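You operate a simulated robot arm through the tools that you are given. There is no shell and no other tool.

Carry out the task below with a simulated two-armed robot. There is one attempt and no reset: what you move stays moved.

Task
Grease pivot block No 2 until grease shows at its pin, then mark it with a yellow stripe.
Fine: stop before it bursts out; leave it on the pump's plate, arm up, marker back in its pot. A coat counts when it lies all over at full strength: go over it till it gets no stronger.

It is judged by the outcome, as a careful person would: the job done as asked, and still so three seconds after it is handed in. It fails if anything else is knocked over, pushed out of place, dropped, spilled or broken.

Robot
Two 7-joint arms with two-finger parallel grippers on one trunk that stands fixed in place. Base frame: the origin is at the foot of the trunk, x ahead of it, y to its left, z up; the work surface is at about z = 0.88. Lengths are in m, angles in degrees, forces in N, time in s.
The left shoulder is at [0.07, 0.163, 1.295], the right one opposite. With the tool pointing down near the work surface each hand reaches from about 0.36 to 0.88 m from the base axis, measured 20 degrees to its own side. Payload 3.43 kg a hand.
The TCP of each hand is the grasp point between the finger pads, 0.034 m short of the fingertips. In the tool frame z runs along the fingers and y along their closing line. Largest opening 0.128 m; finger width 0.024, thickness 0.012; the body of the gripper, 0.048 by 0.13 m, starts 0.096 m behind the TCP.
Orientation is told as [roll, pitch, yaw] about the base's x, y, z axes, in that order, counted from this pose: with the fingers straight down and closing along the base's y, the tool's x points along the base's -x, its y along +y and its z along -z.

Tools
- The arms move only by the tool jog_arm. It takes "left_moves", "right_moves" or both (then of equal length, played together; a hand with none holds still); each is text: rows parted by semicolons, each of 7 numbers parted by spaces: the turn, a rotation vector about the tool's x, y, z in degrees, then the shift along the tool's x, y, z in m, then the opening, from 0 (shut) to 1 (fully open). In form: rx ry rz x y z claw; .... A call has 1 to 20 rows; each row is the pose to reach, as a shift and turn from the pose commanded when the call began, along the tool's axes at that moment. Each row takes 0.2 s and may step no farther than 0.05 m and 8.6 degrees from the row before; otherwise, or with a gripper value out of range, the whole call is refused. Where a pose cannot be reached the arm comes as near as it can. A force on the tool above 70 N (or 10 N above the force at the start of the call, whichever is more), or a blocked arm, ends the call early, and 0.2 s more pass. Each finger travels about 0.153 m/s and halts on what it meets, pressing with about 25 N; the grip force reading is that of the motor and also rises with nothing between the fingers. The clock runs only during rows and for 0.2 s after the last one: add rows that repeat a pose to give the fingers time. It gives the time, the measured TCP pose, the force on the tool (base axes), the opening and the grip force at its end, in the units of the frame above (readings bear some noise), with the torque about the TCP (base axes, N m) and any sound that the robot's microphone picked up.
- Cameras (640 x 400 px; columns grow to the right, rows downward): "scene" is now at [0.1346, -0.0351, 1.5407]; the picture's right is [-0.37, -0.93, 0.00], its down [-0.37, 0.15, -0.92] and it looks along [0.85, -0.34, -0.40] (base axes); focal length 248 px, centre (320, 200). "left" rides on the left gripper at [0.076, 0.011, -0.16] in its tool frame; the picture's right is [-0.15, 0.99, 0.00], its down [-0.88, -0.13, -0.46] and it looks along [-0.45, -0.07, 0.89] (tool axes); focal length 234 px, centre (320, 200). "right" rides on the right gripper at [0.076, -0.011, -0.16] in its tool frame; the picture's right is [0.15, 0.99, 0.00], its down [-0.88, 0.13, -0.46] and it looks along [-0.45, 0.07, 0.89] (tool axes); focal length 234 px, centre (320, 200). There is no depth. A picture from a camera that has moved, and an enlarged one, comes with that camera's place and axes in the base frame and with its lens.
- snapshot(camera): a new picture of that camera. It takes no simulated time.
- slide_trunk(by): slides the trunk up (or, below 0, down) by that many m; the arms and the scene camera ride with it, the base frame stays. It gives what a move gives, with no picture.
- head_to(pan, tilt): turns the head with the scene camera to pan (to the left, within 86 degrees either way) and tilt (down, from -29 to 69), counted from straight ahead of the robot. It gives what a move gives.
- enlarge(camera, box): a new picture of the part [left, top, right, bottom] of that camera's present view, enlarged. It takes no simulated time.
- sign_off(): hands the job in; it is judged then, once.

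Places have to be worked out from the pictures, the camera data and where the tool is seen. Open the grippers and draw the arms clear of the work before you hand the job in, unless the task says otherwise.

The tools are called after "Request:" by a JSON object that holds its "method" and its "body". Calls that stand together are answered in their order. jog_arm: Moves the arms, as the interface text tells. Its arguments: {"type":"object","properties":{"left_moves":{"type":"string"},"right_moves":{"type":"string"}},"required":[]} The other tools are called the same way: slide_trunk (by) slides the trunk up or down; head_to (pan, tilt) turns the head that bears the scene camera; snapshot (camera) takes a picture; enlarge (camera, box) takes an enlarged picture of a part of a camera's view; sign_off () hands the job in.

At the start:

```text
clock: 0.0
left_position: [0.6125, 0.0305, 1.4341]
left_orientation: [-0.1, 0.0, -0.1]
left_contact_force: [0.0, -0.7, 1.0]
left_moment: [0.02, -0.01, 0.01]
left_width: 0.1279
left_finger_force: 0.0
right_position: [0.5187, -0.5019, 1.3574]
right_orientation: [0.1, 0.0, 0.0]
right_contact_force: [-0.1, 0.8, -0.1]
right_moment: [-0.04, -0.01, 0.01]
right_width: 0.1281
right_finger_force: 0.1
trunk travel left (down, up): [-0.775, 0.165]
head pan, tilt: [-21.7, 23.4]
```

scene: 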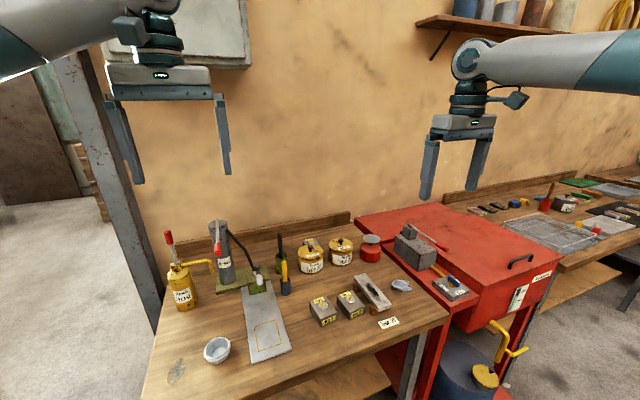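
right: 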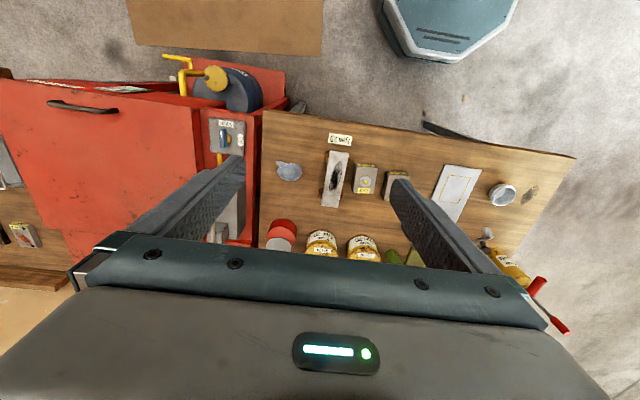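
left: 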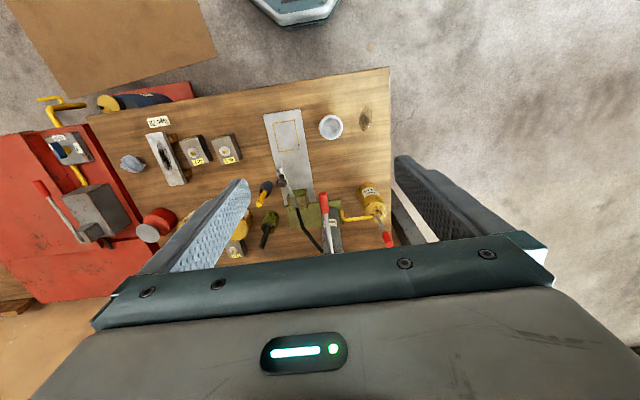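

I'll look closely at the bench first: the pump, its plate, the blocks and the pots, before moving anything.

Request:
{"method": "enlarge", "body": {"camera": "scene", "box": [140, 210, 300, 310]}}

Request:
{"method": "enlarge", "body": {"camera": "scene", "box": [270, 220, 430, 320]}}

Request:
{"method": "enlarge", "body": {"camera": "scene", "box": [180, 280, 340, 380]}}

Request:
{"method": "enlarge", "body": {"camera": "left", "box": [100, 80, 260, 180]}}

Request:
{"method": "enlarge", "body": {"camera": "left", "box": [230, 160, 410, 272]}}

```text
4.00 times, centred on (220, 260) of scene
camera zoom: at [0.1346, -0.0351, 1.5407], right [-0.37, -0.93, 0.0], down [-0.37, 0.15, -0.92], along [0.85, -0.34, -0.4], focal length 991 px, centre (720, -40)
```

zoom: 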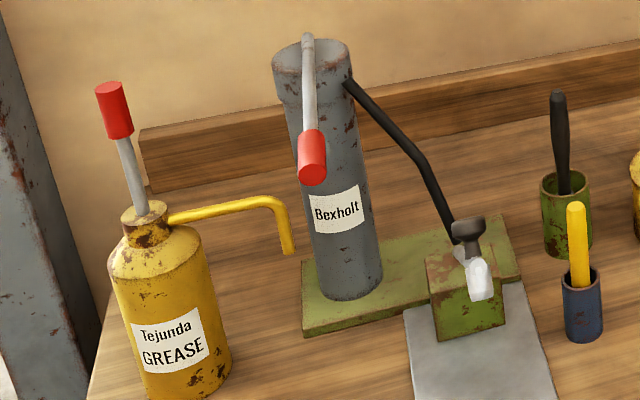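

```text
4.00 times, centred on (350, 270) of scene
camera zoom: at [0.1346, -0.0351, 1.5407], right [-0.37, -0.93, 0.0], down [-0.37, 0.15, -0.92], along [0.85, -0.34, -0.4], focal length 991 px, centre (200, -80)
```

zoom: 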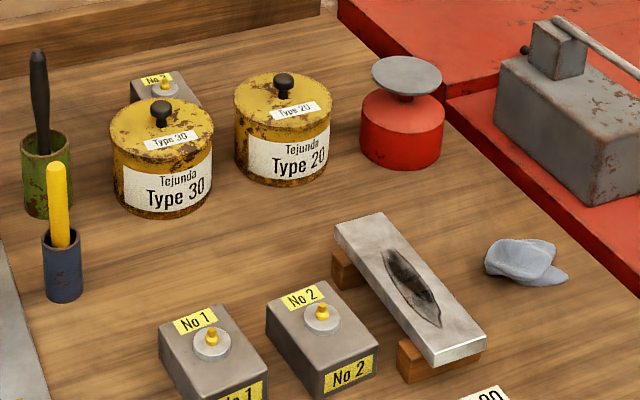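

```text
4.00 times, centred on (260, 330) of scene
camera zoom: at [0.1346, -0.0351, 1.5407], right [-0.37, -0.93, 0.0], down [-0.37, 0.15, -0.92], along [0.85, -0.34, -0.4], focal length 991 px, centre (560, -320)
```

zoom: 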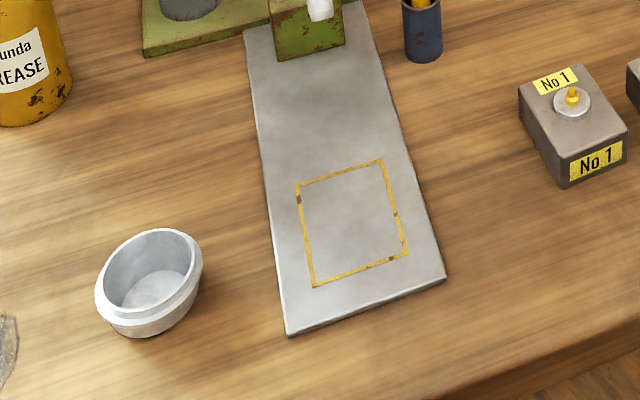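

```text
4.00 times, centred on (180, 130) of left
camera zoom: at [0.5365, 0.0414, 1.5937], right [0.15, 0.99, 0.0], down [0.88, -0.13, 0.46], along [0.45, -0.07, -0.89], focal length 937 px, centre (880, 480)
```

zoom: 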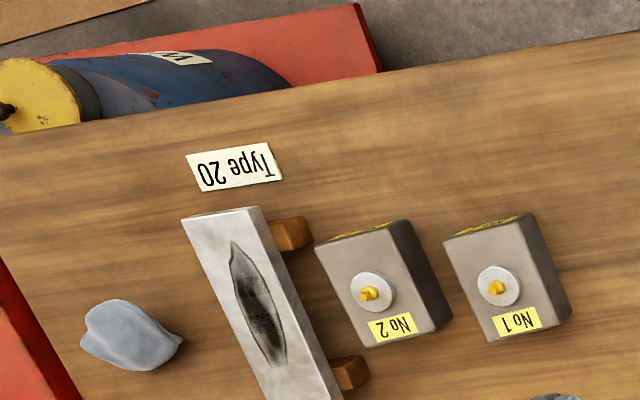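

```text
3.56 times, centred on (320, 216) of left
camera zoom: at [0.5365, 0.0414, 1.5937], right [0.15, 0.99, 0.0], down [0.88, -0.13, 0.46], along [0.45, -0.07, -0.89], focal length 833 px, centre (320, 143)
```

zoom: 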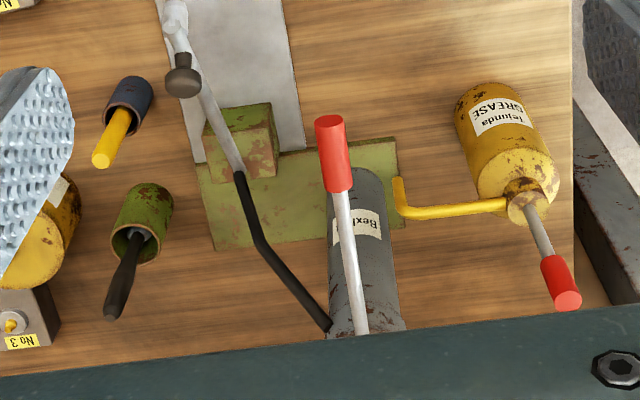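

The zoom really adds detail, so I'll enlarge the arm/nozzle on the pump, the blocks, the yellow marker and the tags further.

Request:
{"method": "enlarge", "body": {"camera": "scene", "box": [235, 250, 299, 290]}}

Request:
{"method": "enlarge", "body": {"camera": "scene", "box": [300, 280, 380, 330]}}

Request:
{"method": "enlarge", "body": {"camera": "left", "box": [240, 160, 340, 222]}}

Request:
{"method": "enlarge", "body": {"camera": "scene", "box": [340, 210, 560, 348]}}

Request:
{"method": "enlarge", "body": {"camera": "scene", "box": [440, 170, 640, 295]}}

Request:
{"method": "enlarge", "body": {"camera": "right", "box": [260, 120, 480, 258]}}

```text
10.00 times, centred on (267, 270) of scene
camera zoom: at [0.1346, -0.0351, 1.5407], right [-0.37, -0.93, 0.0], down [-0.37, 0.15, -0.92], along [0.85, -0.34, -0.4], focal length 2478 px, centre (850, -500)
```

zoom: 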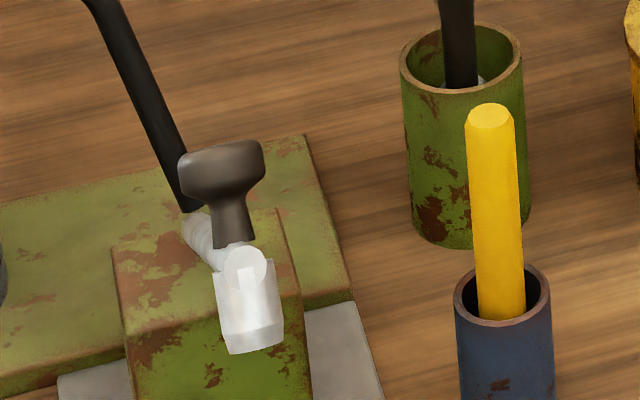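

```text
8.00 times, centred on (340, 305) of scene
camera zoom: at [0.1346, -0.0351, 1.5407], right [-0.37, -0.93, 0.0], down [-0.37, 0.15, -0.92], along [0.85, -0.34, -0.4], focal length 1983 px, centre (160, -640)
```

zoom: 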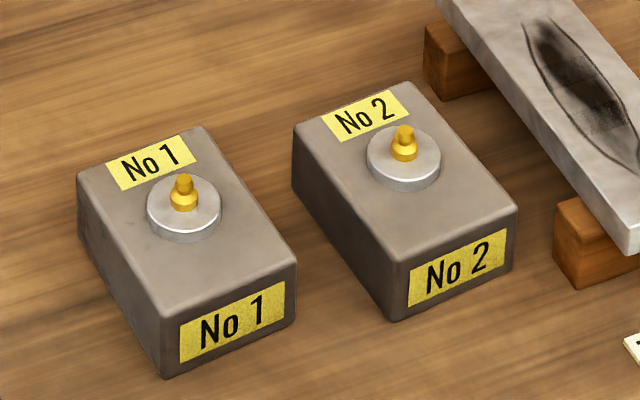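

```text
6.40 times, centred on (290, 191) of left
camera zoom: at [0.5365, 0.0414, 1.5937], right [0.15, 0.99, 0.0], down [0.88, -0.13, 0.46], along [0.45, -0.07, -0.89], focal length 1499 px, centre (512, 258)
```

zoom: 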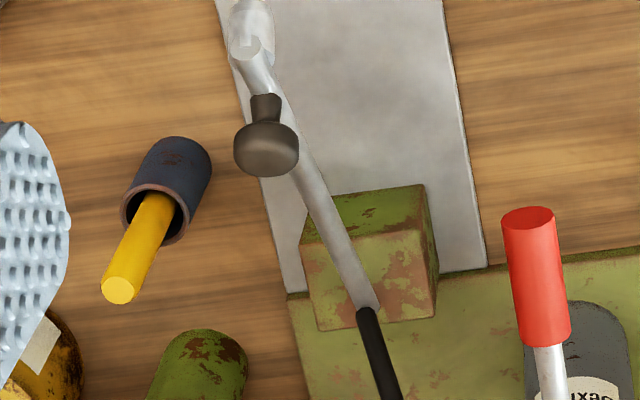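

```text
2.90 times, centred on (450, 279) of scene
camera zoom: at [0.1346, -0.0351, 1.5407], right [-0.37, -0.93, 0.0], down [-0.37, 0.15, -0.92], along [0.85, -0.34, -0.4], focal length 718 px, centre (-57, -29)
```

zoom: 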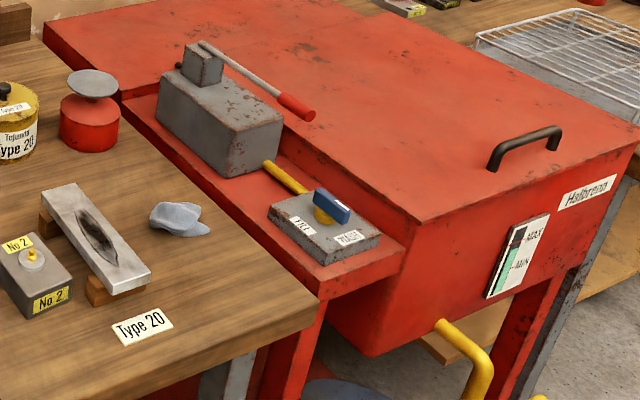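

```text
3.20 times, centred on (540, 232) of scene
camera zoom: at [0.1346, -0.0351, 1.5407], right [-0.37, -0.93, 0.0], down [-0.37, 0.15, -0.92], along [0.85, -0.34, -0.4], focal length 793 px, centre (-384, 96)
```

zoom: 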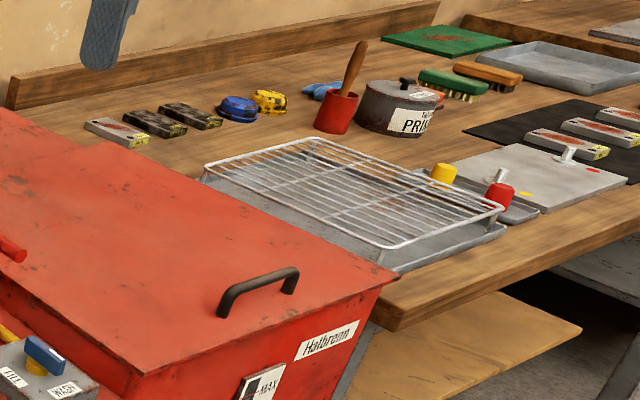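

```text
2.90 times, centred on (370, 189) of right
camera zoom: at [0.4417, -0.5143, 1.5172], right [-0.15, 0.99, 0.0], down [0.88, 0.13, 0.46], along [0.45, 0.07, -0.89], focal length 679 px, centre (175, 232)
```

zoom: 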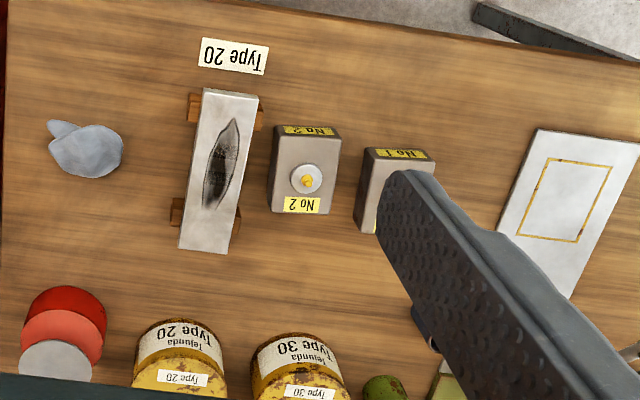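

The scene is laid out as follows (my triangulation, base frame):
- Block No 2 is centred near (0.67, -0.356).
- The yellow outline on the plate is centred near (0.667, -0.081).
- The nozzle of the raised arm is near (0.698, -0.081, 1.075), with its dark knob at (0.737, -0.081, 1.083).
- The pump lever tip is near (0.75, 0.014, 1.143).
- The yellow marker is near (0.818, -0.176).

I'll bring the right hand down for a closer look at block No 2 and its neighbours.

Request:
{"method": "jog_arm", "body": {"right_moves": "0 0 0 -0.01 0.02 0.04 1; 0 0 0 -0.02 0.04 0.08 1; 0 0 0 -0.03 0.06 0.12 1; 0 0 0 -0.04 0.08 0.16 1; 0 0 0 -0.05 0.10 0.20 1; 0 0 0 -0.06 0.12 0.24 1; 0 0 0 -0.06 0.132 0.257 1"}}

Request:
{"method": "snapshot", "body": {"camera": "right"}}

Request:
{"method": "enlarge", "body": {"camera": "right", "box": [220, 100, 400, 212]}}

```text
clock: 1.6
left_position: [0.6119, 0.0312, 1.4336]
left_orientation: [0.1, 0.1, -0.1]
left_contact_force: [0.8, -0.2, -0.3]
left_moment: [0.03, 0.03, -0.01]
left_width: 0.1281
left_finger_force: 0.1
right_position: [0.5767, -0.3707, 1.0995]
right_orientation: [0.0, 0.0, -0.1]
right_contact_force: [-1.8, 0.8, 0.3]
right_moment: [0.0, 0.02, -0.02]
right_width: 0.1277
right_finger_force: 0.0
trunk travel left (down, up): [-0.775, 0.165]
head pan, tilt: [-21.7, 23.4]
```

```text
taken
camera right: at [0.5013, -0.3821, 1.2601], right [-0.15, 0.99, 0.0], down [0.88, 0.13, 0.46], along [0.45, 0.07, -0.89], focal length 234 px, centre (320, 200)
```

right: 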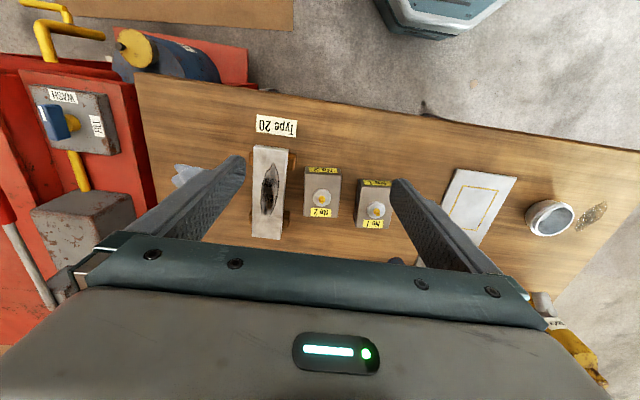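

```text
3.56 times, centred on (310, 156) of right
camera zoom: at [0.5013, -0.3821, 1.2601], right [-0.15, 0.99, 0.0], down [0.88, 0.13, 0.46], along [0.45, 0.07, -0.89], focal length 833 px, centre (356, 356)
```

zoom: 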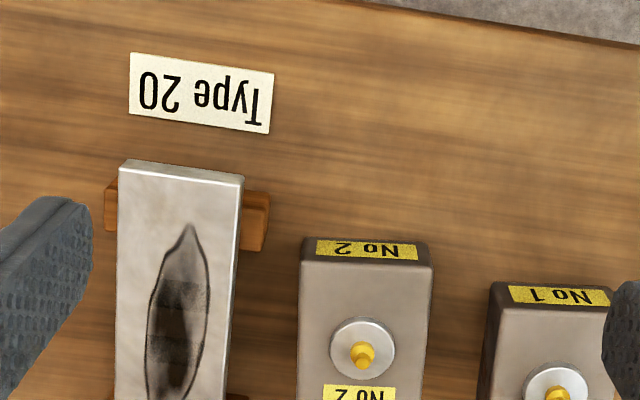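

Block No 2 sits at about (0.667, -0.353) with a yaw of roughly 5°, its nipple at its centre, and about 3 cm of free space on each side. I'll move the right hand above it, tilted back 20° so its body will later clear the raised nozzle, and check the alignment.

Request:
{"method": "jog_arm", "body": {"right_moves": "-0.2 -5 -1.25 -0.0185 0.004 0.02 0.9; -0.4 -10 -2.5 -0.037 0.008 0.04 0.8; -0.65 -15 -3.75 -0.0555 0.012 0.06 0.7; -0.87 -20 -5 -0.074 0.016 0.08 0.62; -0.87 -20 -5 -0.074 0.016 0.08 0.62"}}

Request:
{"method": "snapshot", "body": {"camera": "right"}}

Request:
{"method": "enlarge", "body": {"camera": "scene", "box": [300, 230, 412, 300]}}

```text
clock: 2.8
left_position: [0.6122, 0.0306, 1.4329]
left_orientation: [0.0, 0.0, 0.0]
left_contact_force: [0.4, -0.9, -0.4]
left_moment: [-0.01, 0.0, 0.0]
left_width: 0.1281
left_finger_force: 0.1
right_position: [0.6513, -0.3548, 1.02]
right_orientation: [-0.1, -20.1, 5.1]
right_contact_force: [-0.3, 0.1, -0.4]
right_moment: [0.02, -0.02, -0.01]
right_width: 0.0794
right_finger_force: 0.1
trunk travel left (down, up): [-0.775, 0.165]
head pan, tilt: [-21.7, 23.4]
```

```text
taken
camera right: at [0.5265, -0.3781, 1.144], right [-0.22, 0.97, -0.05], down [0.66, 0.19, 0.73], along [0.72, 0.13, -0.68], focal length 234 px, centre (320, 200)
```

right: 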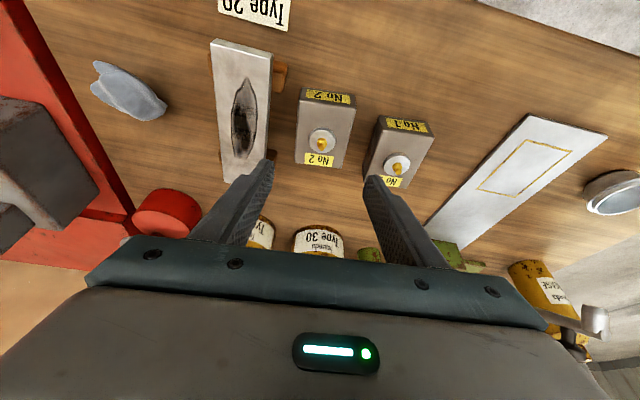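

```text
5.71 times, centred on (356, 265) of scene
camera zoom: at [0.1342, -0.035, 1.5407], right [-0.37, -0.93, 0.0], down [-0.37, 0.15, -0.92], along [0.85, -0.34, -0.4], focal length 1416 px, centre (114, -171)
```

zoom: 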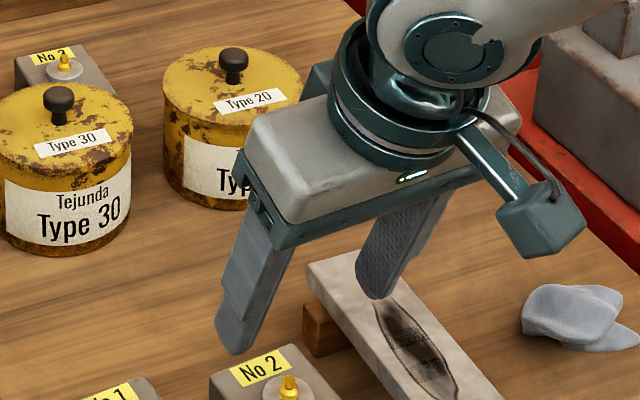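

Let me zoom on the block through the right hand camera to refine its centre and yaw.

Request:
{"method": "enlarge", "body": {"camera": "right", "box": [190, 70, 450, 232]}}

Request:
{"method": "enlarge", "body": {"camera": "right", "box": [280, 80, 376, 140]}}

Request:
{"method": "enlarge", "body": {"camera": "scene", "box": [300, 280, 380, 330]}}

```text
2.46 times, centred on (320, 151) of right
camera zoom: at [0.5265, -0.3781, 1.144], right [-0.22, 0.97, -0.05], down [0.66, 0.19, 0.73], along [0.72, 0.13, -0.68], focal length 576 px, centre (320, 321)
```

zoom: 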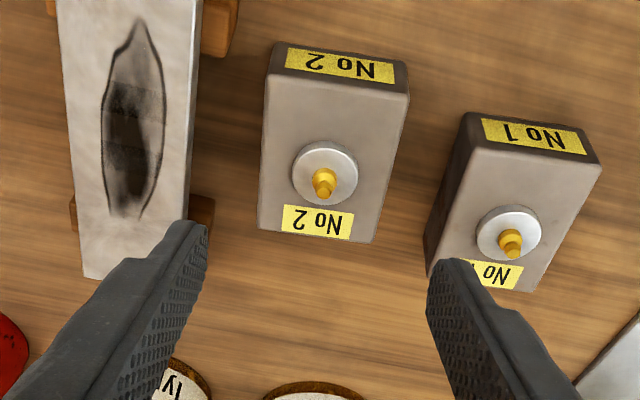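

```text
6.67 times, centred on (328, 110) of right
camera zoom: at [0.5265, -0.3781, 1.144], right [-0.22, 0.97, -0.05], down [0.66, 0.19, 0.73], along [0.72, 0.13, -0.68], focal length 1561 px, centre (267, 800)
```

zoom: 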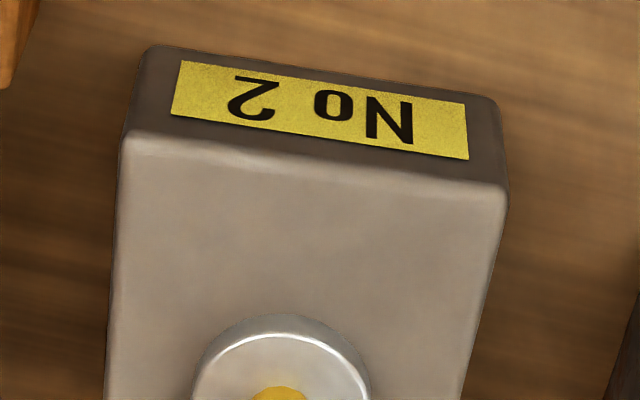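

```text
8.00 times, centred on (340, 305) of scene
camera zoom: at [0.1342, -0.035, 1.5407], right [-0.37, -0.93, 0.0], down [-0.37, 0.15, -0.92], along [0.85, -0.34, -0.4], focal length 1983 px, centre (160, -640)
```

zoom: 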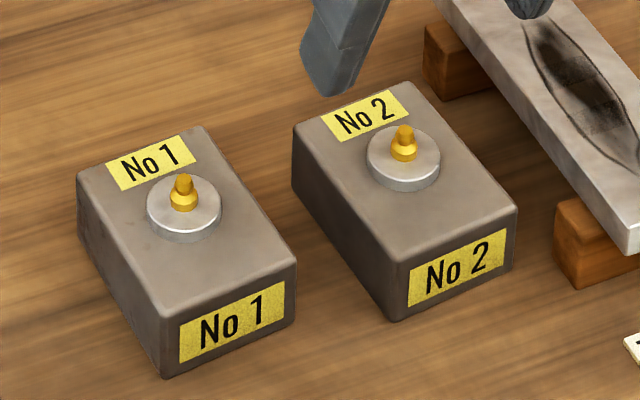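

The block centre comes out at (0.666, -0.355) with a yaw of about 5.3°, and the hand is lined up with it. I'll narrow the claw slightly, lower it around the block, close, and check the grip before lifting.

Request:
{"method": "jog_arm", "body": {"right_moves": "0 0 0 0.003 -0.001 0.008 0.58; 0 0 0 0.008 -0.001 0.023 0.57; 0 0 0 0.015 -0.001 0.042 0.57; 0 0 0 0.022 -0.001 0.061 0.57; 0 0 0 0.029 -0.001 0.080 0.57; 0 0 0 0.0339 -0.001 0.0931 0.57; 0 0 0 0.0339 -0.001 0.0931 0.57"}}

Request:
{"method": "enlarge", "body": {"camera": "scene", "box": [290, 250, 402, 320]}}

Request:
{"method": "snapshot", "body": {"camera": "right"}}

```text
clock: 4.4
left_position: [0.6129, 0.0299, 1.4344]
left_orientation: [-0.1, 0.0, 0.0]
left_contact_force: [-0.1, -0.5, -0.8]
left_moment: [0.04, 0.01, 0.01]
left_width: 0.1279
left_finger_force: 0.1
right_position: [0.6519, -0.3556, 0.9217]
right_orientation: [0.0, -20.0, 5.1]
right_contact_force: [-1.1, 0.0, -0.1]
right_moment: [-0.03, -0.01, -0.01]
right_width: 0.073
right_finger_force: 0.0
trunk travel left (down, up): [-0.775, 0.165]
head pan, tilt: [-21.7, 23.4]
```

```text
5.71 times, centred on (346, 285) of scene
camera zoom: at [0.1344, -0.0348, 1.5407], right [-0.37, -0.93, 0.0], down [-0.37, 0.15, -0.92], along [0.85, -0.34, -0.4], focal length 1416 px, centre (171, -286)
```

zoom: 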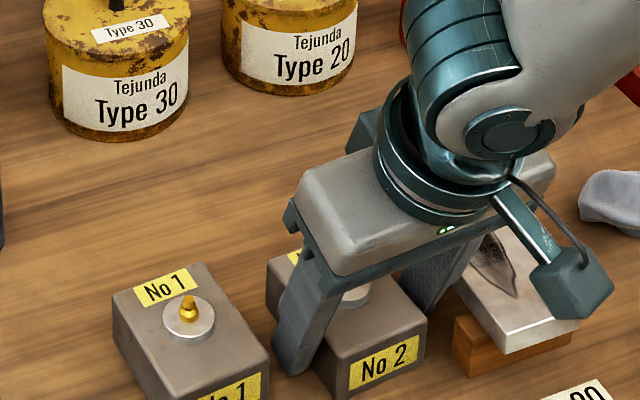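

```text
taken
camera right: at [0.527, -0.3783, 1.0449], right [-0.22, 0.97, -0.05], down [0.66, 0.19, 0.73], along [0.72, 0.13, -0.68], focal length 234 px, centre (320, 200)
```

right: 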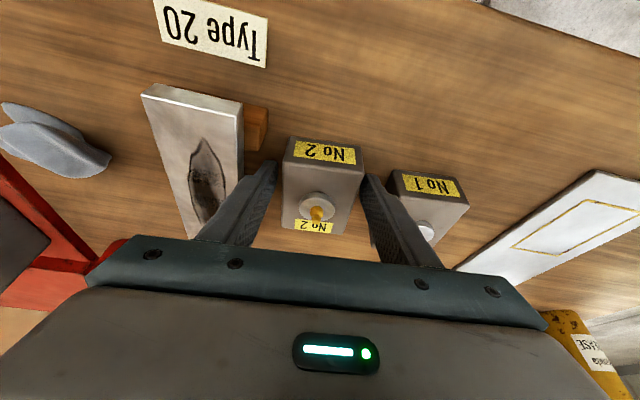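

The fingers straddle the block cleanly with room on both sides. Now I close on it, holding the pose.

Request:
{"method": "jog_arm", "body": {"right_moves": "0 0 0 0 0 0 0.48; 0 0 0 0 0 0 0.40; 0 0 0 0 0 0 0.30; 0 0 0 0 0 0 0.25; 0 0 0 0 0 0 0.25"}}

Request:
{"method": "snapshot", "body": {"camera": "right"}}

```text
clock: 5.6
left_position: [0.6123, 0.0306, 1.4343]
left_orientation: [0.0, 0.1, 0.1]
left_contact_force: [0.1, 0.3, 0.0]
left_moment: [0.03, 0.02, -0.02]
left_width: 0.1279
left_finger_force: 0.1
right_position: [0.6522, -0.3559, 0.9209]
right_orientation: [0.0, -20.0, 5.1]
right_contact_force: [-0.4, 1.3, 0.2]
right_moment: [0.23, -0.15, 0.06]
right_width: 0.0598
right_finger_force: 24.6
trunk travel left (down, up): [-0.775, 0.165]
head pan, tilt: [-21.7, 23.4]
```

```text
taken
camera right: at [0.5271, -0.3785, 1.0449], right [-0.22, 0.97, -0.05], down [0.66, 0.19, 0.73], along [0.72, 0.13, -0.68], focal length 234 px, centre (320, 200)
```

right: 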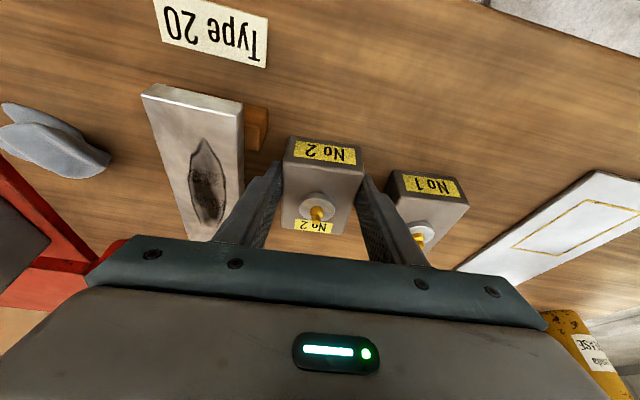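

The grip holds at 0.0598 m with 24.6 N. I'll lift straight up slowly and check.

Request:
{"method": "jog_arm", "body": {"right_moves": "0 0 0 -0.0034 0 -0.0094 0.25; 0 0 0 -0.0103 0 -0.0282 0.25; 0 0 0 -0.0188 0 -0.0517 0.25; 0 0 0 -0.0274 0 -0.0752 0.25"}}

Request:
{"method": "enlarge", "body": {"camera": "scene", "box": [280, 210, 440, 310]}}

Request:
{"method": "snapshot", "body": {"camera": "right"}}

Request:
{"method": "snapshot", "body": {"camera": "left"}}

```text
clock: 6.6
left_position: [0.6128, 0.0308, 1.434]
left_orientation: [0.0, 0.0, 0.2]
left_contact_force: [0.6, 0.4, 0.2]
left_moment: [0.0, -0.07, -0.01]
left_width: 0.1282
left_finger_force: 0.0
right_position: [0.6515, -0.3556, 1.0025]
right_orientation: [-0.1, -20.0, 4.9]
right_contact_force: [-0.4, -0.8, -5.6]
right_moment: [0.0, 0.11, 0.0]
right_width: 0.0597
right_finger_force: 24.6
trunk travel left (down, up): [-0.775, 0.165]
head pan, tilt: [-21.7, 23.4]
```

```text
4.00 times, centred on (360, 260) of scene
camera zoom: at [0.1346, -0.0353, 1.5406], right [-0.37, -0.93, 0.0], down [-0.37, 0.15, -0.92], along [0.85, -0.34, -0.4], focal length 991 px, centre (160, -40)
```

zoom: 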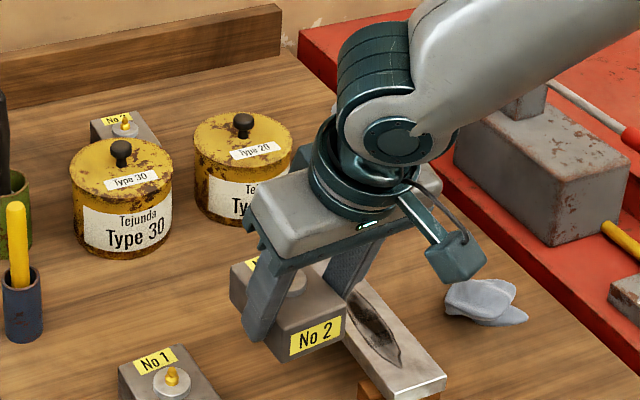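

```text
taken
camera right: at [0.527, -0.379, 1.1259], right [-0.22, 0.97, -0.05], down [0.66, 0.19, 0.73], along [0.72, 0.13, -0.68], focal length 234 px, centre (320, 200)
```

right: 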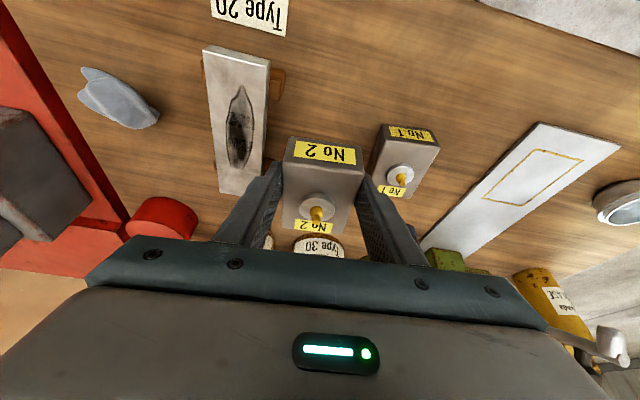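

```text
taken
camera left: at [0.5365, 0.0412, 1.5936], right [0.15, 0.99, 0.0], down [0.88, -0.13, 0.46], along [0.45, -0.07, -0.89], focal length 234 px, centre (320, 200)
```

left: 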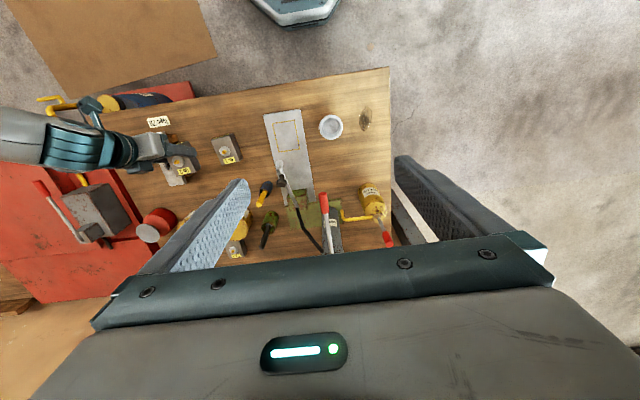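

The block is held level and lifted. Before carrying it over, I'll zoom with the left camera on the nozzle, the outline and the green post.

Request:
{"method": "enlarge", "body": {"camera": "left", "box": [250, 100, 346, 160]}}

Request:
{"method": "enlarge", "body": {"camera": "left", "box": [260, 150, 340, 200]}}

Request:
{"method": "enlarge", "body": {"camera": "left", "box": [280, 180, 376, 240]}}

Request:
{"method": "enlarge", "body": {"camera": "scene", "box": [240, 262, 272, 282]}}

```text
6.67 times, centred on (298, 130) of left
camera zoom: at [0.5365, 0.0412, 1.5936], right [0.15, 0.99, 0.0], down [0.88, -0.13, 0.46], along [0.45, -0.07, -0.89], focal length 1561 px, centre (467, 667)
```

zoom: 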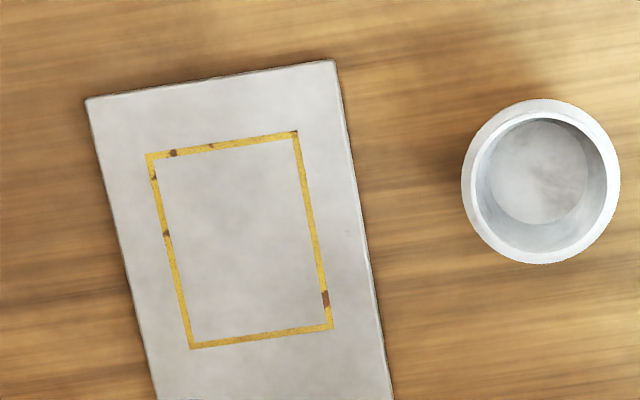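

```text
8.00 times, centred on (300, 175) of left
camera zoom: at [0.5365, 0.0412, 1.5936], right [0.15, 0.99, 0.0], down [0.88, -0.13, 0.46], along [0.45, -0.07, -0.89], focal length 1873 px, centre (480, 400)
```

zoom: 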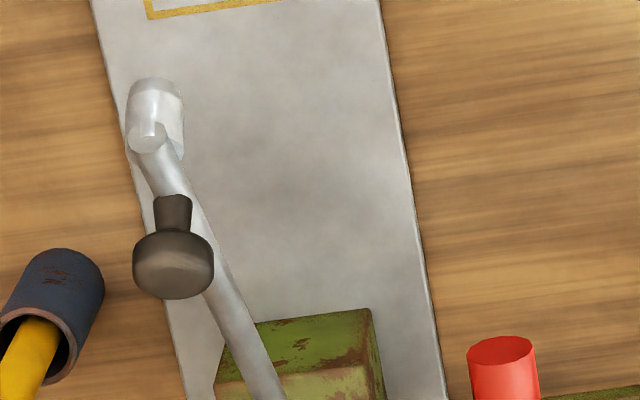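

```text
6.67 times, centred on (328, 210) of left
camera zoom: at [0.5365, 0.0412, 1.5936], right [0.15, 0.99, 0.0], down [0.88, -0.13, 0.46], along [0.45, -0.07, -0.89], focal length 1561 px, centre (267, 133)
```

zoom: 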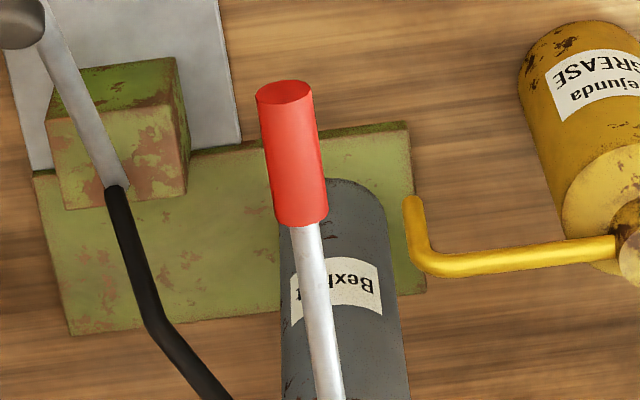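

```text
16.00 times, centred on (256, 272) of scene
camera zoom: at [0.1346, -0.0353, 1.5406], right [-0.37, -0.93, 0.0], down [-0.37, 0.15, -0.92], along [0.85, -0.34, -0.4], focal length 3965 px, centre (1344, -952)
```

zoom: 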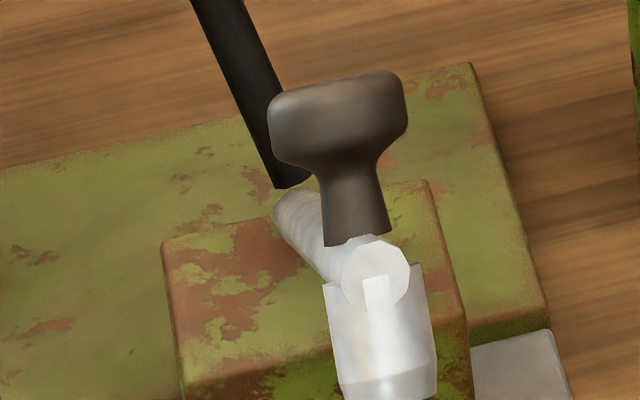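

The outline centre works out at (0.668, -0.0815), and the arm's horizontal reach of about 0.20 m from its post puts the nozzle exactly over that point. I'll carry the block over to a waypoint in front of it, turn it straight, and at the same time shift the left hand sideways out of the way.

Request:
{"method": "jog_arm", "body": {"right_moves": "0.18 0 0.49 0.0017 0.0278 -0.0036 0.25; 0.36 0 0.98 0.0033 0.0556 -0.0072 0.25; 0.53 0 1.47 0.005 0.0834 -0.0107 0.25; 0.71 0 1.96 0.0066 0.1112 -0.0143 0.25; 0.89 0 2.45 0.0083 0.139 -0.0179 0.25; 1.07 0 2.93 0.01 0.1668 -0.0215 0.25; 1.25 0 3.42 0.0116 0.1946 -0.0251 0.25; 1.42 0 3.91 0.0133 0.2224 -0.0286 0.25; 1.6 0 4.4 0.0149 0.2502 -0.0322 0.25; 1.78 0 4.89 0.0166 0.278 -0.0358 0.25; 1.78 0 4.89 0.0166 0.278 -0.0358 0.25", "left_moves": "0 0 0 0 0.02 0 1; 0 0 0 0 0.04 0 1; 0 0 0 0 0.06 0 1; 0 0 0 0 0.08 0 1; 0 0 0 0 0.1 0 1; 0 0 0 0 0.12 0 1; 0 0 0 0 0.14 0 1; 0 0 0 0 0.15 0 1; 0 0 0 0 0.15 0 1; 0 0 0 0 0.15 0 1; 0 0 0 0 0.15 0 1"}}

Request:
{"method": "snapshot", "body": {"camera": "scene"}}

Request:
{"method": "snapshot", "body": {"camera": "right"}}

Request:
{"method": "snapshot", "body": {"camera": "left"}}

```text
clock: 9.0
left_position: [0.6135, 0.1804, 1.4345]
left_orientation: [0.0, 0.2, -0.1]
left_contact_force: [-0.6, -0.1, 0.3]
left_moment: [0.03, 0.0, 0.0]
left_width: 0.1281
left_finger_force: 0.0
right_position: [0.5809, -0.1541, 1.0659]
right_orientation: [0.0, -20.0, -0.2]
right_contact_force: [0.2, -0.1, -6.3]
right_moment: [0.0, 0.13, 0.0]
right_width: 0.0601
right_finger_force: 25.0
right hand out of reach, approached as far as the arm can: row 7, 8, 9, 10, 11
trunk travel left (down, up): [-0.775, 0.165]
head pan, tilt: [-21.7, 23.4]
```

```text
taken
camera scene: at [0.1355, -0.035, 1.5406], right [-0.37, -0.93, 0.0], down [-0.37, 0.15, -0.92], along [0.85, -0.34, -0.4], focal length 248 px, centre (320, 200)
```

scene: 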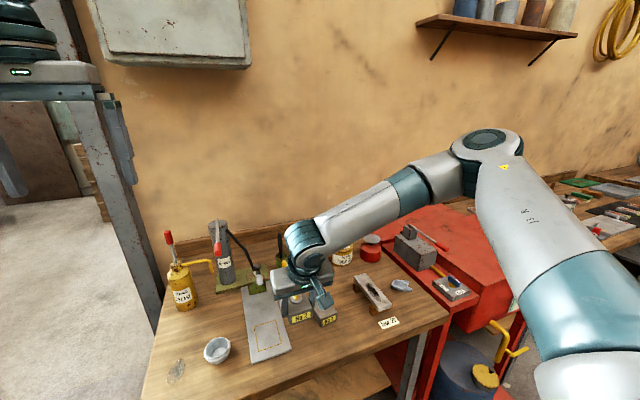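

```text
taken
camera right: at [0.4543, -0.1653, 1.1905], right [-0.14, 0.99, -0.05], down [0.67, 0.13, 0.73], along [0.73, 0.07, -0.68], focal length 234 px, centre (320, 200)
```

right: 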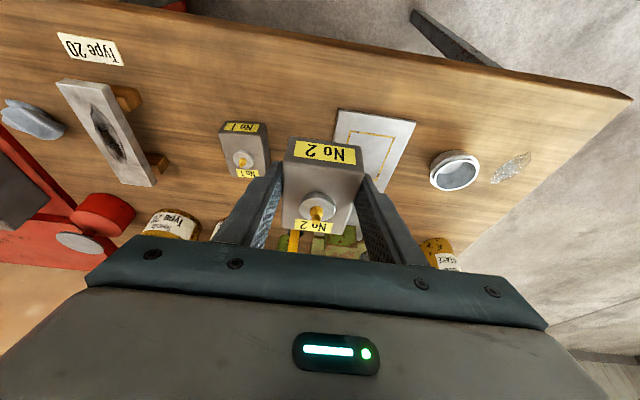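

```text
taken
camera left: at [0.5375, 0.1913, 1.5939], right [0.15, 0.99, 0.0], down [0.88, -0.13, 0.45], along [0.45, -0.07, -0.89], focal length 234 px, centre (320, 200)
```

left: 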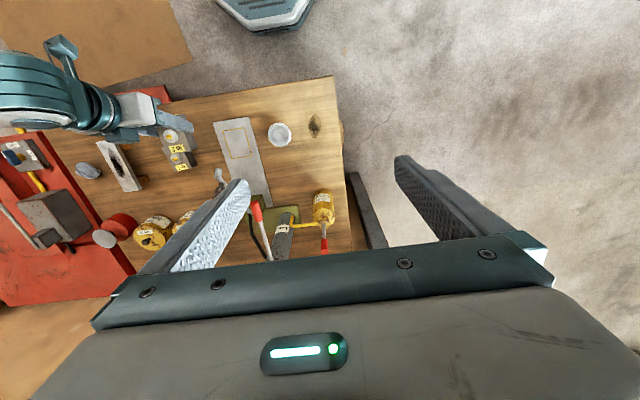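

The right arm stopped short at (0.581, -0.154, 1.066): it folds too much with the hand so close in. The block is still held well, so I'll go forward and down at this y first, then continue sideways at x ≈ 0.65, staying below the nozzle.

Request:
{"method": "jog_arm", "body": {"right_moves": "0 0 0 -0.0113 0 0.0201 0.25; 0 0 0 -0.0227 0 0.0402 0.25; 0 0 0 -0.034 0 0.0602 0.25; 0 0 0 -0.0453 0 0.0803 0.25; 0 0 0 -0.0453 0 0.0803 0.25"}}

```text
clock: 10.2
left_position: [0.6138, 0.1794, 1.4344]
left_orientation: [0.1, 0.1, 0.0]
left_contact_force: [0.0, 1.1, 0.0]
left_moment: [0.02, 0.01, -0.01]
left_width: 0.1281
left_finger_force: 0.0
right_position: [0.6302, -0.1919, 1.0312]
right_orientation: [0.1, -20.0, -0.2]
right_contact_force: [0.6, -0.8, -6.2]
right_moment: [-0.01, 0.11, 0.03]
right_width: 0.0598
right_finger_force: 25.0
right hand out of reach, approached as far as the arm can: row 1, 2, 3, 4, 5
trunk travel left (down, up): [-0.775, 0.165]
head pan, tilt: [-21.7, 23.4]
```

The reach limit pushed the hand back to (0.630, -0.192, 1.031), which looks like a wrist limit as the forearm swings left. I'll test whether a positive hand yaw frees it, with the block in open air.

Request:
{"method": "jog_arm", "body": {"right_moves": "-2.74 0 -7.52 0 0 0 0.25; -5.47 0 -15.04 0 0 0 0.25; -5.47 0 -15.04 0 0.02 0 0.25; -5.47 0 -15.04 0 0.04 0 0.25; -5.47 0 -15.04 0 0.04 0 0.25"}}

Request:
{"method": "snapshot", "body": {"camera": "scene"}}

```text
clock: 11.4
left_position: [0.6135, 0.1795, 1.4354]
left_orientation: [0.0, 0.0, -0.1]
left_contact_force: [-0.2, 0.0, -0.1]
left_moment: [0.01, -0.04, -0.01]
left_width: 0.1281
left_finger_force: 0.1
right_position: [0.6246, -0.164, 1.0389]
right_orientation: [0.1, -20.0, 15.9]
right_contact_force: [0.0, 1.0, -5.8]
right_moment: [-0.02, 0.11, 0.0]
right_width: 0.0599
right_finger_force: 25.6
right hand out of reach, approached as far as the arm can: row 4, 5
trunk travel left (down, up): [-0.775, 0.165]
head pan, tilt: [-21.7, 23.4]
```

```text
taken
camera scene: at [0.135, -0.0354, 1.5406], right [-0.37, -0.93, 0.0], down [-0.37, 0.15, -0.92], along [0.85, -0.34, -0.4], focal length 248 px, centre (320, 200)
```

scene: 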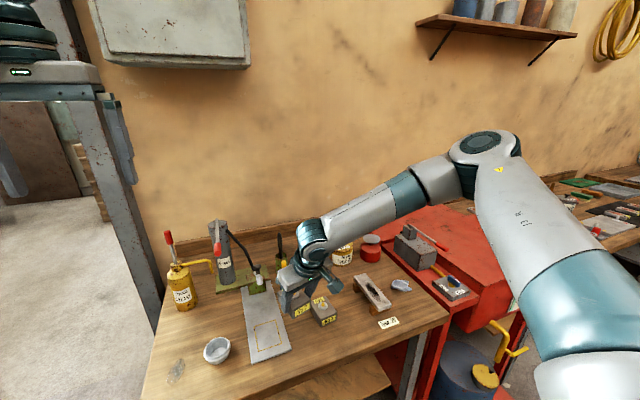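

Yaw helps only a little. Next I'll test whether the backward tilt is what limits the reach: straighten the hand to vertical in open air and then try moving left.

Request:
{"method": "jog_arm", "body": {"right_moves": "0 5 0 0 0 0 0.25; 0 10 0 0 0 0 0.25; 0 15 0 0 0 0 0.25; 0 20 0 0 0 0 0.25; 0 20 0 0 0.02 0 0.25; 0 20 0 0 0.04 0 0.25; 0 20 0 0 0.04 0 0.25"}}

```text
clock: 13.0
left_position: [0.6128, 0.1795, 1.436]
left_orientation: [0.0, 0.1, 0.0]
left_contact_force: [0.5, 0.7, -0.2]
left_moment: [-0.02, -0.02, -0.01]
left_width: 0.1281
left_finger_force: 0.1
right_position: [0.5825, -0.1829, 1.0652]
right_orientation: [0.0, 0.0, 15.9]
right_contact_force: [-0.5, 0.0, -6.0]
right_moment: [-0.02, 0.05, -0.01]
right_width: 0.0595
right_finger_force: 24.7
right hand out of reach, approached as far as the arm can: row 1, 2, 3, 4, 5, 6, 7
trunk travel left (down, up): [-0.775, 0.165]
head pan, tilt: [-21.7, 23.4]
```

Straightening made it worse (the hand retreated to x 0.58 and rose), so low height relative to the shoulder seems to be the limit. I'll test that by going higher with the tilt restored, toward y ≈ -0.08.

Request:
{"method": "jog_arm", "body": {"right_moves": "0.35 -2.5 2 0 0 -0.02 0.25; 0.7 -5 4 0 0 -0.04 0.25; 1.4 -10 8 0 0 -0.07 0.25; 2.1 -15 12 -0.02 0.03 -0.10 0.25; 2.8 -20 16 -0.0468 0.0606 -0.10 0.25; 2.8 -20 16 -0.0468 0.0906 -0.10 0.25; 2.8 -20 16 -0.0468 0.0906 -0.10 0.25"}}

Request:
{"method": "snapshot", "body": {"camera": "scene"}}

```text
clock: 14.6
left_position: [0.6134, 0.1807, 1.4339]
left_orientation: [-0.1, 0.2, -0.1]
left_contact_force: [-0.6, 0.1, 0.3]
left_moment: [0.03, 0.02, -0.01]
left_width: 0.1277
left_finger_force: 0.0
right_position: [0.5971, -0.1279, 1.1681]
right_orientation: [0.1, -20.2, -0.4]
right_contact_force: [0.0, 0.1, -6.1]
right_moment: [0.02, 0.14, 0.02]
right_width: 0.0597
right_finger_force: 25.0
right hand out of reach, approached as far as the arm can: row 5, 6, 7
trunk travel left (down, up): [-0.775, 0.165]
head pan, tilt: [-21.7, 23.4]
```

```text
taken
camera scene: at [0.1355, -0.0345, 1.5406], right [-0.37, -0.93, 0.0], down [-0.37, 0.15, -0.92], along [0.85, -0.34, -0.4], focal length 248 px, centre (320, 200)
```

scene: 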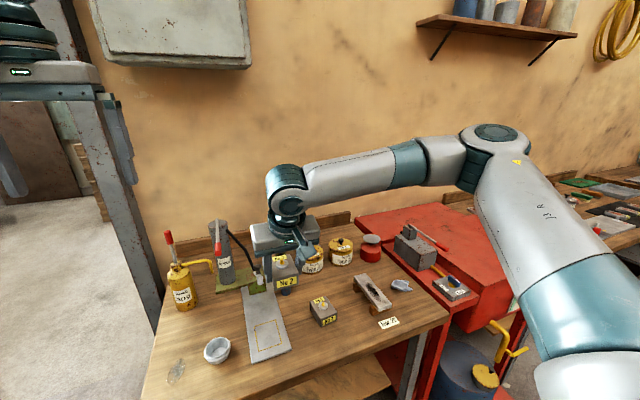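

Height is indeed the limit: the higher the hand relative to the shoulder, the farther inward it reaches. The left hand will need that for the pump lever too, so I'll lower the trunk. First I raise both hands so nothing sinks into the bench.

Request:
{"method": "jog_arm", "body": {"right_moves": "0 0 0 -0.0128 -0.004 -0.0353 0.25; 0 0 0 -0.0257 -0.008 -0.0705 0.25; 0 0 0 -0.0385 -0.012 -0.1058 0.25; 0 0 0 -0.0513 -0.016 -0.141 0.25; 0 0 0 -0.0641 -0.02 -0.1763 0.25; 0 0 0 -0.077 -0.024 -0.2115 0.25; 0 0 0 -0.0898 -0.028 -0.2468 0.25; 0 0 0 -0.1026 -0.03 -0.282 0.25; 0 0 0 -0.1026 -0.03 -0.282 0.25", "left_moves": "0 0 0 0 0 -0.015 1; 0 0 0 0 0 -0.03 1; 0 0 0 0 0 -0.045 1; 0 0 0 0 0 -0.06 1; 0 0 0 0 0 -0.075 1; 0 0 0 0 0 -0.09 1; 0 0 0 0 0 -0.1 1; 0 0 0 0 0 -0.1 1; 0 0 0 0 0 -0.1 1"}}

Request:
{"method": "snapshot", "body": {"camera": "scene"}}

```text
clock: 16.6
left_position: [0.6112, 0.1809, 1.534]
left_orientation: [-0.1, -0.1, 0.0]
left_contact_force: [-0.6, -0.2, 0.9]
left_moment: [-0.04, 0.0, -0.02]
left_width: 0.1283
left_finger_force: 0.0
right_position: [0.585, -0.1789, 1.4622]
right_orientation: [0.1, -20.1, -0.2]
right_contact_force: [-0.7, 0.4, -5.7]
right_moment: [-0.03, 0.15, 0.0]
right_width: 0.0595
right_finger_force: 25.2
right hand out of reach, approached as far as the arm can: row 6, 7, 8, 9
trunk travel left (down, up): [-0.775, 0.165]
head pan, tilt: [-21.7, 23.4]
```

```text
taken
camera scene: at [0.1353, -0.0336, 1.5406], right [-0.37, -0.93, 0.0], down [-0.37, 0.15, -0.92], along [0.85, -0.34, -0.4], focal length 248 px, centre (320, 200)
```

scene: 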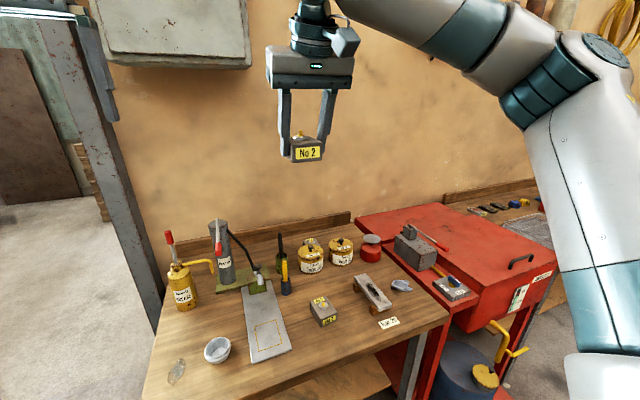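

At height 1.46 the limit shows up again with this tilt, so the tilt direction matters. I'll try the more natural posture for this arm: hand turned by yaw +90 so that it leans toward its own side (-y), doing this in free air and coming down to z ≈ 1.15 over the empty bench front.

Request:
{"method": "jog_arm", "body": {"right_moves": "-2.57 0 -7.05 0.0077 -0.0058 0.0249 0.25; -5.13 0 -14.1 0.0154 -0.0117 0.0497 0.25; -7.7 0 -21.15 0.0232 -0.0175 0.0746 0.25; -10.26 0 -28.2 0.0309 -0.0233 0.0995 0.25; -12.83 0 -35.24 0.0386 -0.0292 0.1243 0.25; -15.4 0 -42.3 0.0463 -0.035 0.1492 0.25; -17.96 0 -49.34 0.054 -0.0408 0.1741 0.25; -20.53 0 -56.4 0.0617 -0.0467 0.1989 0.25; -23.1 0 -63.44 0.0695 -0.0525 0.2238 0.25; -25.66 0 -70.5 0.0772 -0.0583 0.2487 0.25; -28.23 0 -77.54 0.0849 -0.0642 0.2735 0.25; -30.8 0 -84.6 0.0926 -0.07 0.2984 0.25; -30.8 0 -84.6 0.0926 -0.07 0.2984 0.25"}}

Request:
{"method": "snapshot", "body": {"camera": "scene"}}

```text
clock: 19.4
left_position: [0.6134, 0.1808, 1.5341]
left_orientation: [-0.1, 0.0, 0.0]
left_contact_force: [-0.1, 0.8, 1.1]
left_moment: [0.0, -0.03, -0.03]
left_width: 0.128
left_finger_force: 0.0
right_position: [0.6005, -0.2496, 1.1507]
right_orientation: [-0.1, -19.9, 89.7]
right_contact_force: [-0.2, 0.3, -6.0]
right_moment: [-0.12, 0.04, 0.01]
right_width: 0.0598
right_finger_force: 24.8
trunk travel left (down, up): [-0.775, 0.165]
head pan, tilt: [-21.7, 23.4]
```

```text
taken
camera scene: at [0.1348, -0.0351, 1.5407], right [-0.37, -0.93, 0.0], down [-0.37, 0.15, -0.92], along [0.85, -0.34, -0.4], focal length 248 px, centre (320, 200)
```

scene: 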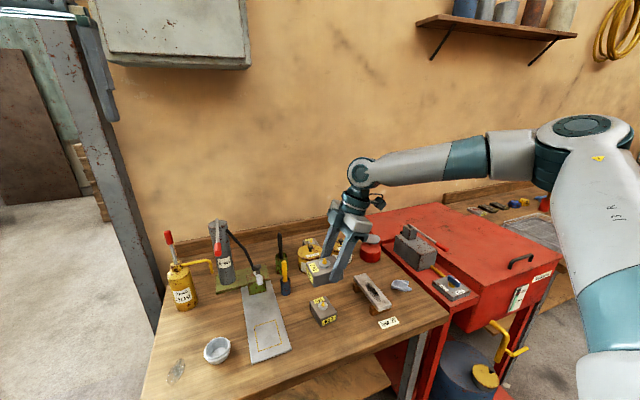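

That posture works with no reach warnings. Now I'll test how far left it goes in this posture: toward (0.60, -0.085, 1.08), still in front of the nozzle.

Request:
{"method": "jog_arm", "body": {"right_moves": "0 0 0 -0.0262 0 0.0244 0.25; 0 0 0 -0.0525 0 0.0489 0.25; 0 0 0 -0.0787 0 0.0733 0.25; 0 0 0 -0.105 0 0.0978 0.25; 0 0 0 -0.1312 0 0.1222 0.25; 0 0 0 -0.1312 0 0.1222 0.25"}}

```text
clock: 20.8
left_position: [0.6126, 0.1789, 1.5352]
left_orientation: [0.0, -0.1, 0.0]
left_contact_force: [-0.1, -0.3, 0.3]
left_moment: [0.0, -0.03, 0.0]
left_width: 0.1279
left_finger_force: 0.1
right_position: [0.5903, -0.1034, 1.0886]
right_orientation: [-0.3, -20.2, 89.7]
right_contact_force: [0.0, -0.2, -6.6]
right_moment: [-0.13, 0.03, 0.01]
right_width: 0.0594
right_finger_force: 25.0
right hand out of reach, approached as far as the arm can: row 5, 6
trunk travel left (down, up): [-0.775, 0.165]
head pan, tilt: [-21.7, 23.4]
```

Now y reaches -0.103 there. I'll add more lean (to about 40°) and see whether it then reaches lower and further left, still in free air in front of the nozzle.

Request:
{"method": "jog_arm", "body": {"right_moves": "0 -7 0 0 0 0 0.25; 0 -14 0 0 0 0 0.25; 0 -20 0 0 0 0 0.25; 0 -20 0 0.004 -0.005 0.041 0.25; 0 -20 0 0.0086 -0.01 0.082 0.25; 0 -20 0 0.0086 -0.01 0.082 0.25"}}

Request:
{"method": "snapshot", "body": {"camera": "scene"}}

```text
clock: 22.2
left_position: [0.6121, 0.1792, 1.5343]
left_orientation: [0.0, -0.1, 0.0]
left_contact_force: [-0.6, -1.6, 0.1]
left_moment: [-0.02, -0.01, -0.02]
left_width: 0.1278
left_finger_force: 0.1
right_position: [0.5848, -0.1016, 1.0257]
right_orientation: [-0.2, -40.1, 89.8]
right_contact_force: [-0.2, 0.6, -5.8]
right_moment: [-0.18, 0.0, -0.01]
right_width: 0.0598
right_finger_force: 25.5
right hand out of reach, approached as far as the arm can: row 5, 6
trunk travel left (down, up): [-0.775, 0.165]
head pan, tilt: [-21.7, 23.4]
```

```text
taken
camera scene: at [0.1343, -0.0362, 1.5407], right [-0.37, -0.93, 0.0], down [-0.37, 0.15, -0.92], along [0.85, -0.34, -0.4], focal length 248 px, centre (320, 200)
```

scene: 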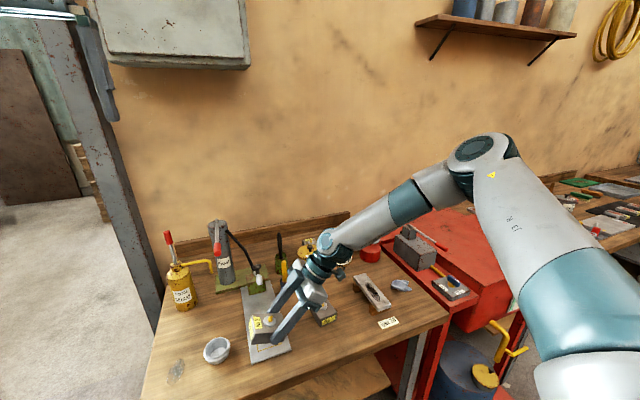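

The limit stays near y ≈ -0.10 even with more lean. I'll raise the hand and lower the trunk by 0.25 so both arms work at a better height relative to their shoulders.

Request:
{"method": "jog_arm", "body": {"right_moves": "0 0 0 -0.0203 -0.0017 -0.032 0.25; 0 0 0 -0.0406 -0.0033 -0.0639 0.25; 0 0 0 -0.0609 -0.005 -0.0959 0.25; 0 0 0 -0.0811 -0.0067 -0.1278 0.25; 0 0 0 -0.1014 -0.0083 -0.1598 0.25; 0 0 0 -0.1217 -0.01 -0.1917 0.25; 0 0 0 -0.1217 -0.01 -0.1917 0.25"}}

```text
clock: 23.8
left_position: [0.6136, 0.18, 1.5344]
left_orientation: [0.0, 0.1, 0.0]
left_contact_force: [0.5, -0.3, 0.2]
left_moment: [0.0, 0.01, 0.03]
left_width: 0.128
left_finger_force: 0.2
right_position: [0.5965, -0.1323, 1.253]
right_orientation: [-0.1, -40.0, 89.9]
right_contact_force: [-0.5, 1.4, -6.5]
right_moment: [-0.15, 0.0, 0.02]
right_width: 0.0598
right_finger_force: 25.5
trunk travel left (down, up): [-0.775, 0.165]
head pan, tilt: [-21.7, 23.4]
```

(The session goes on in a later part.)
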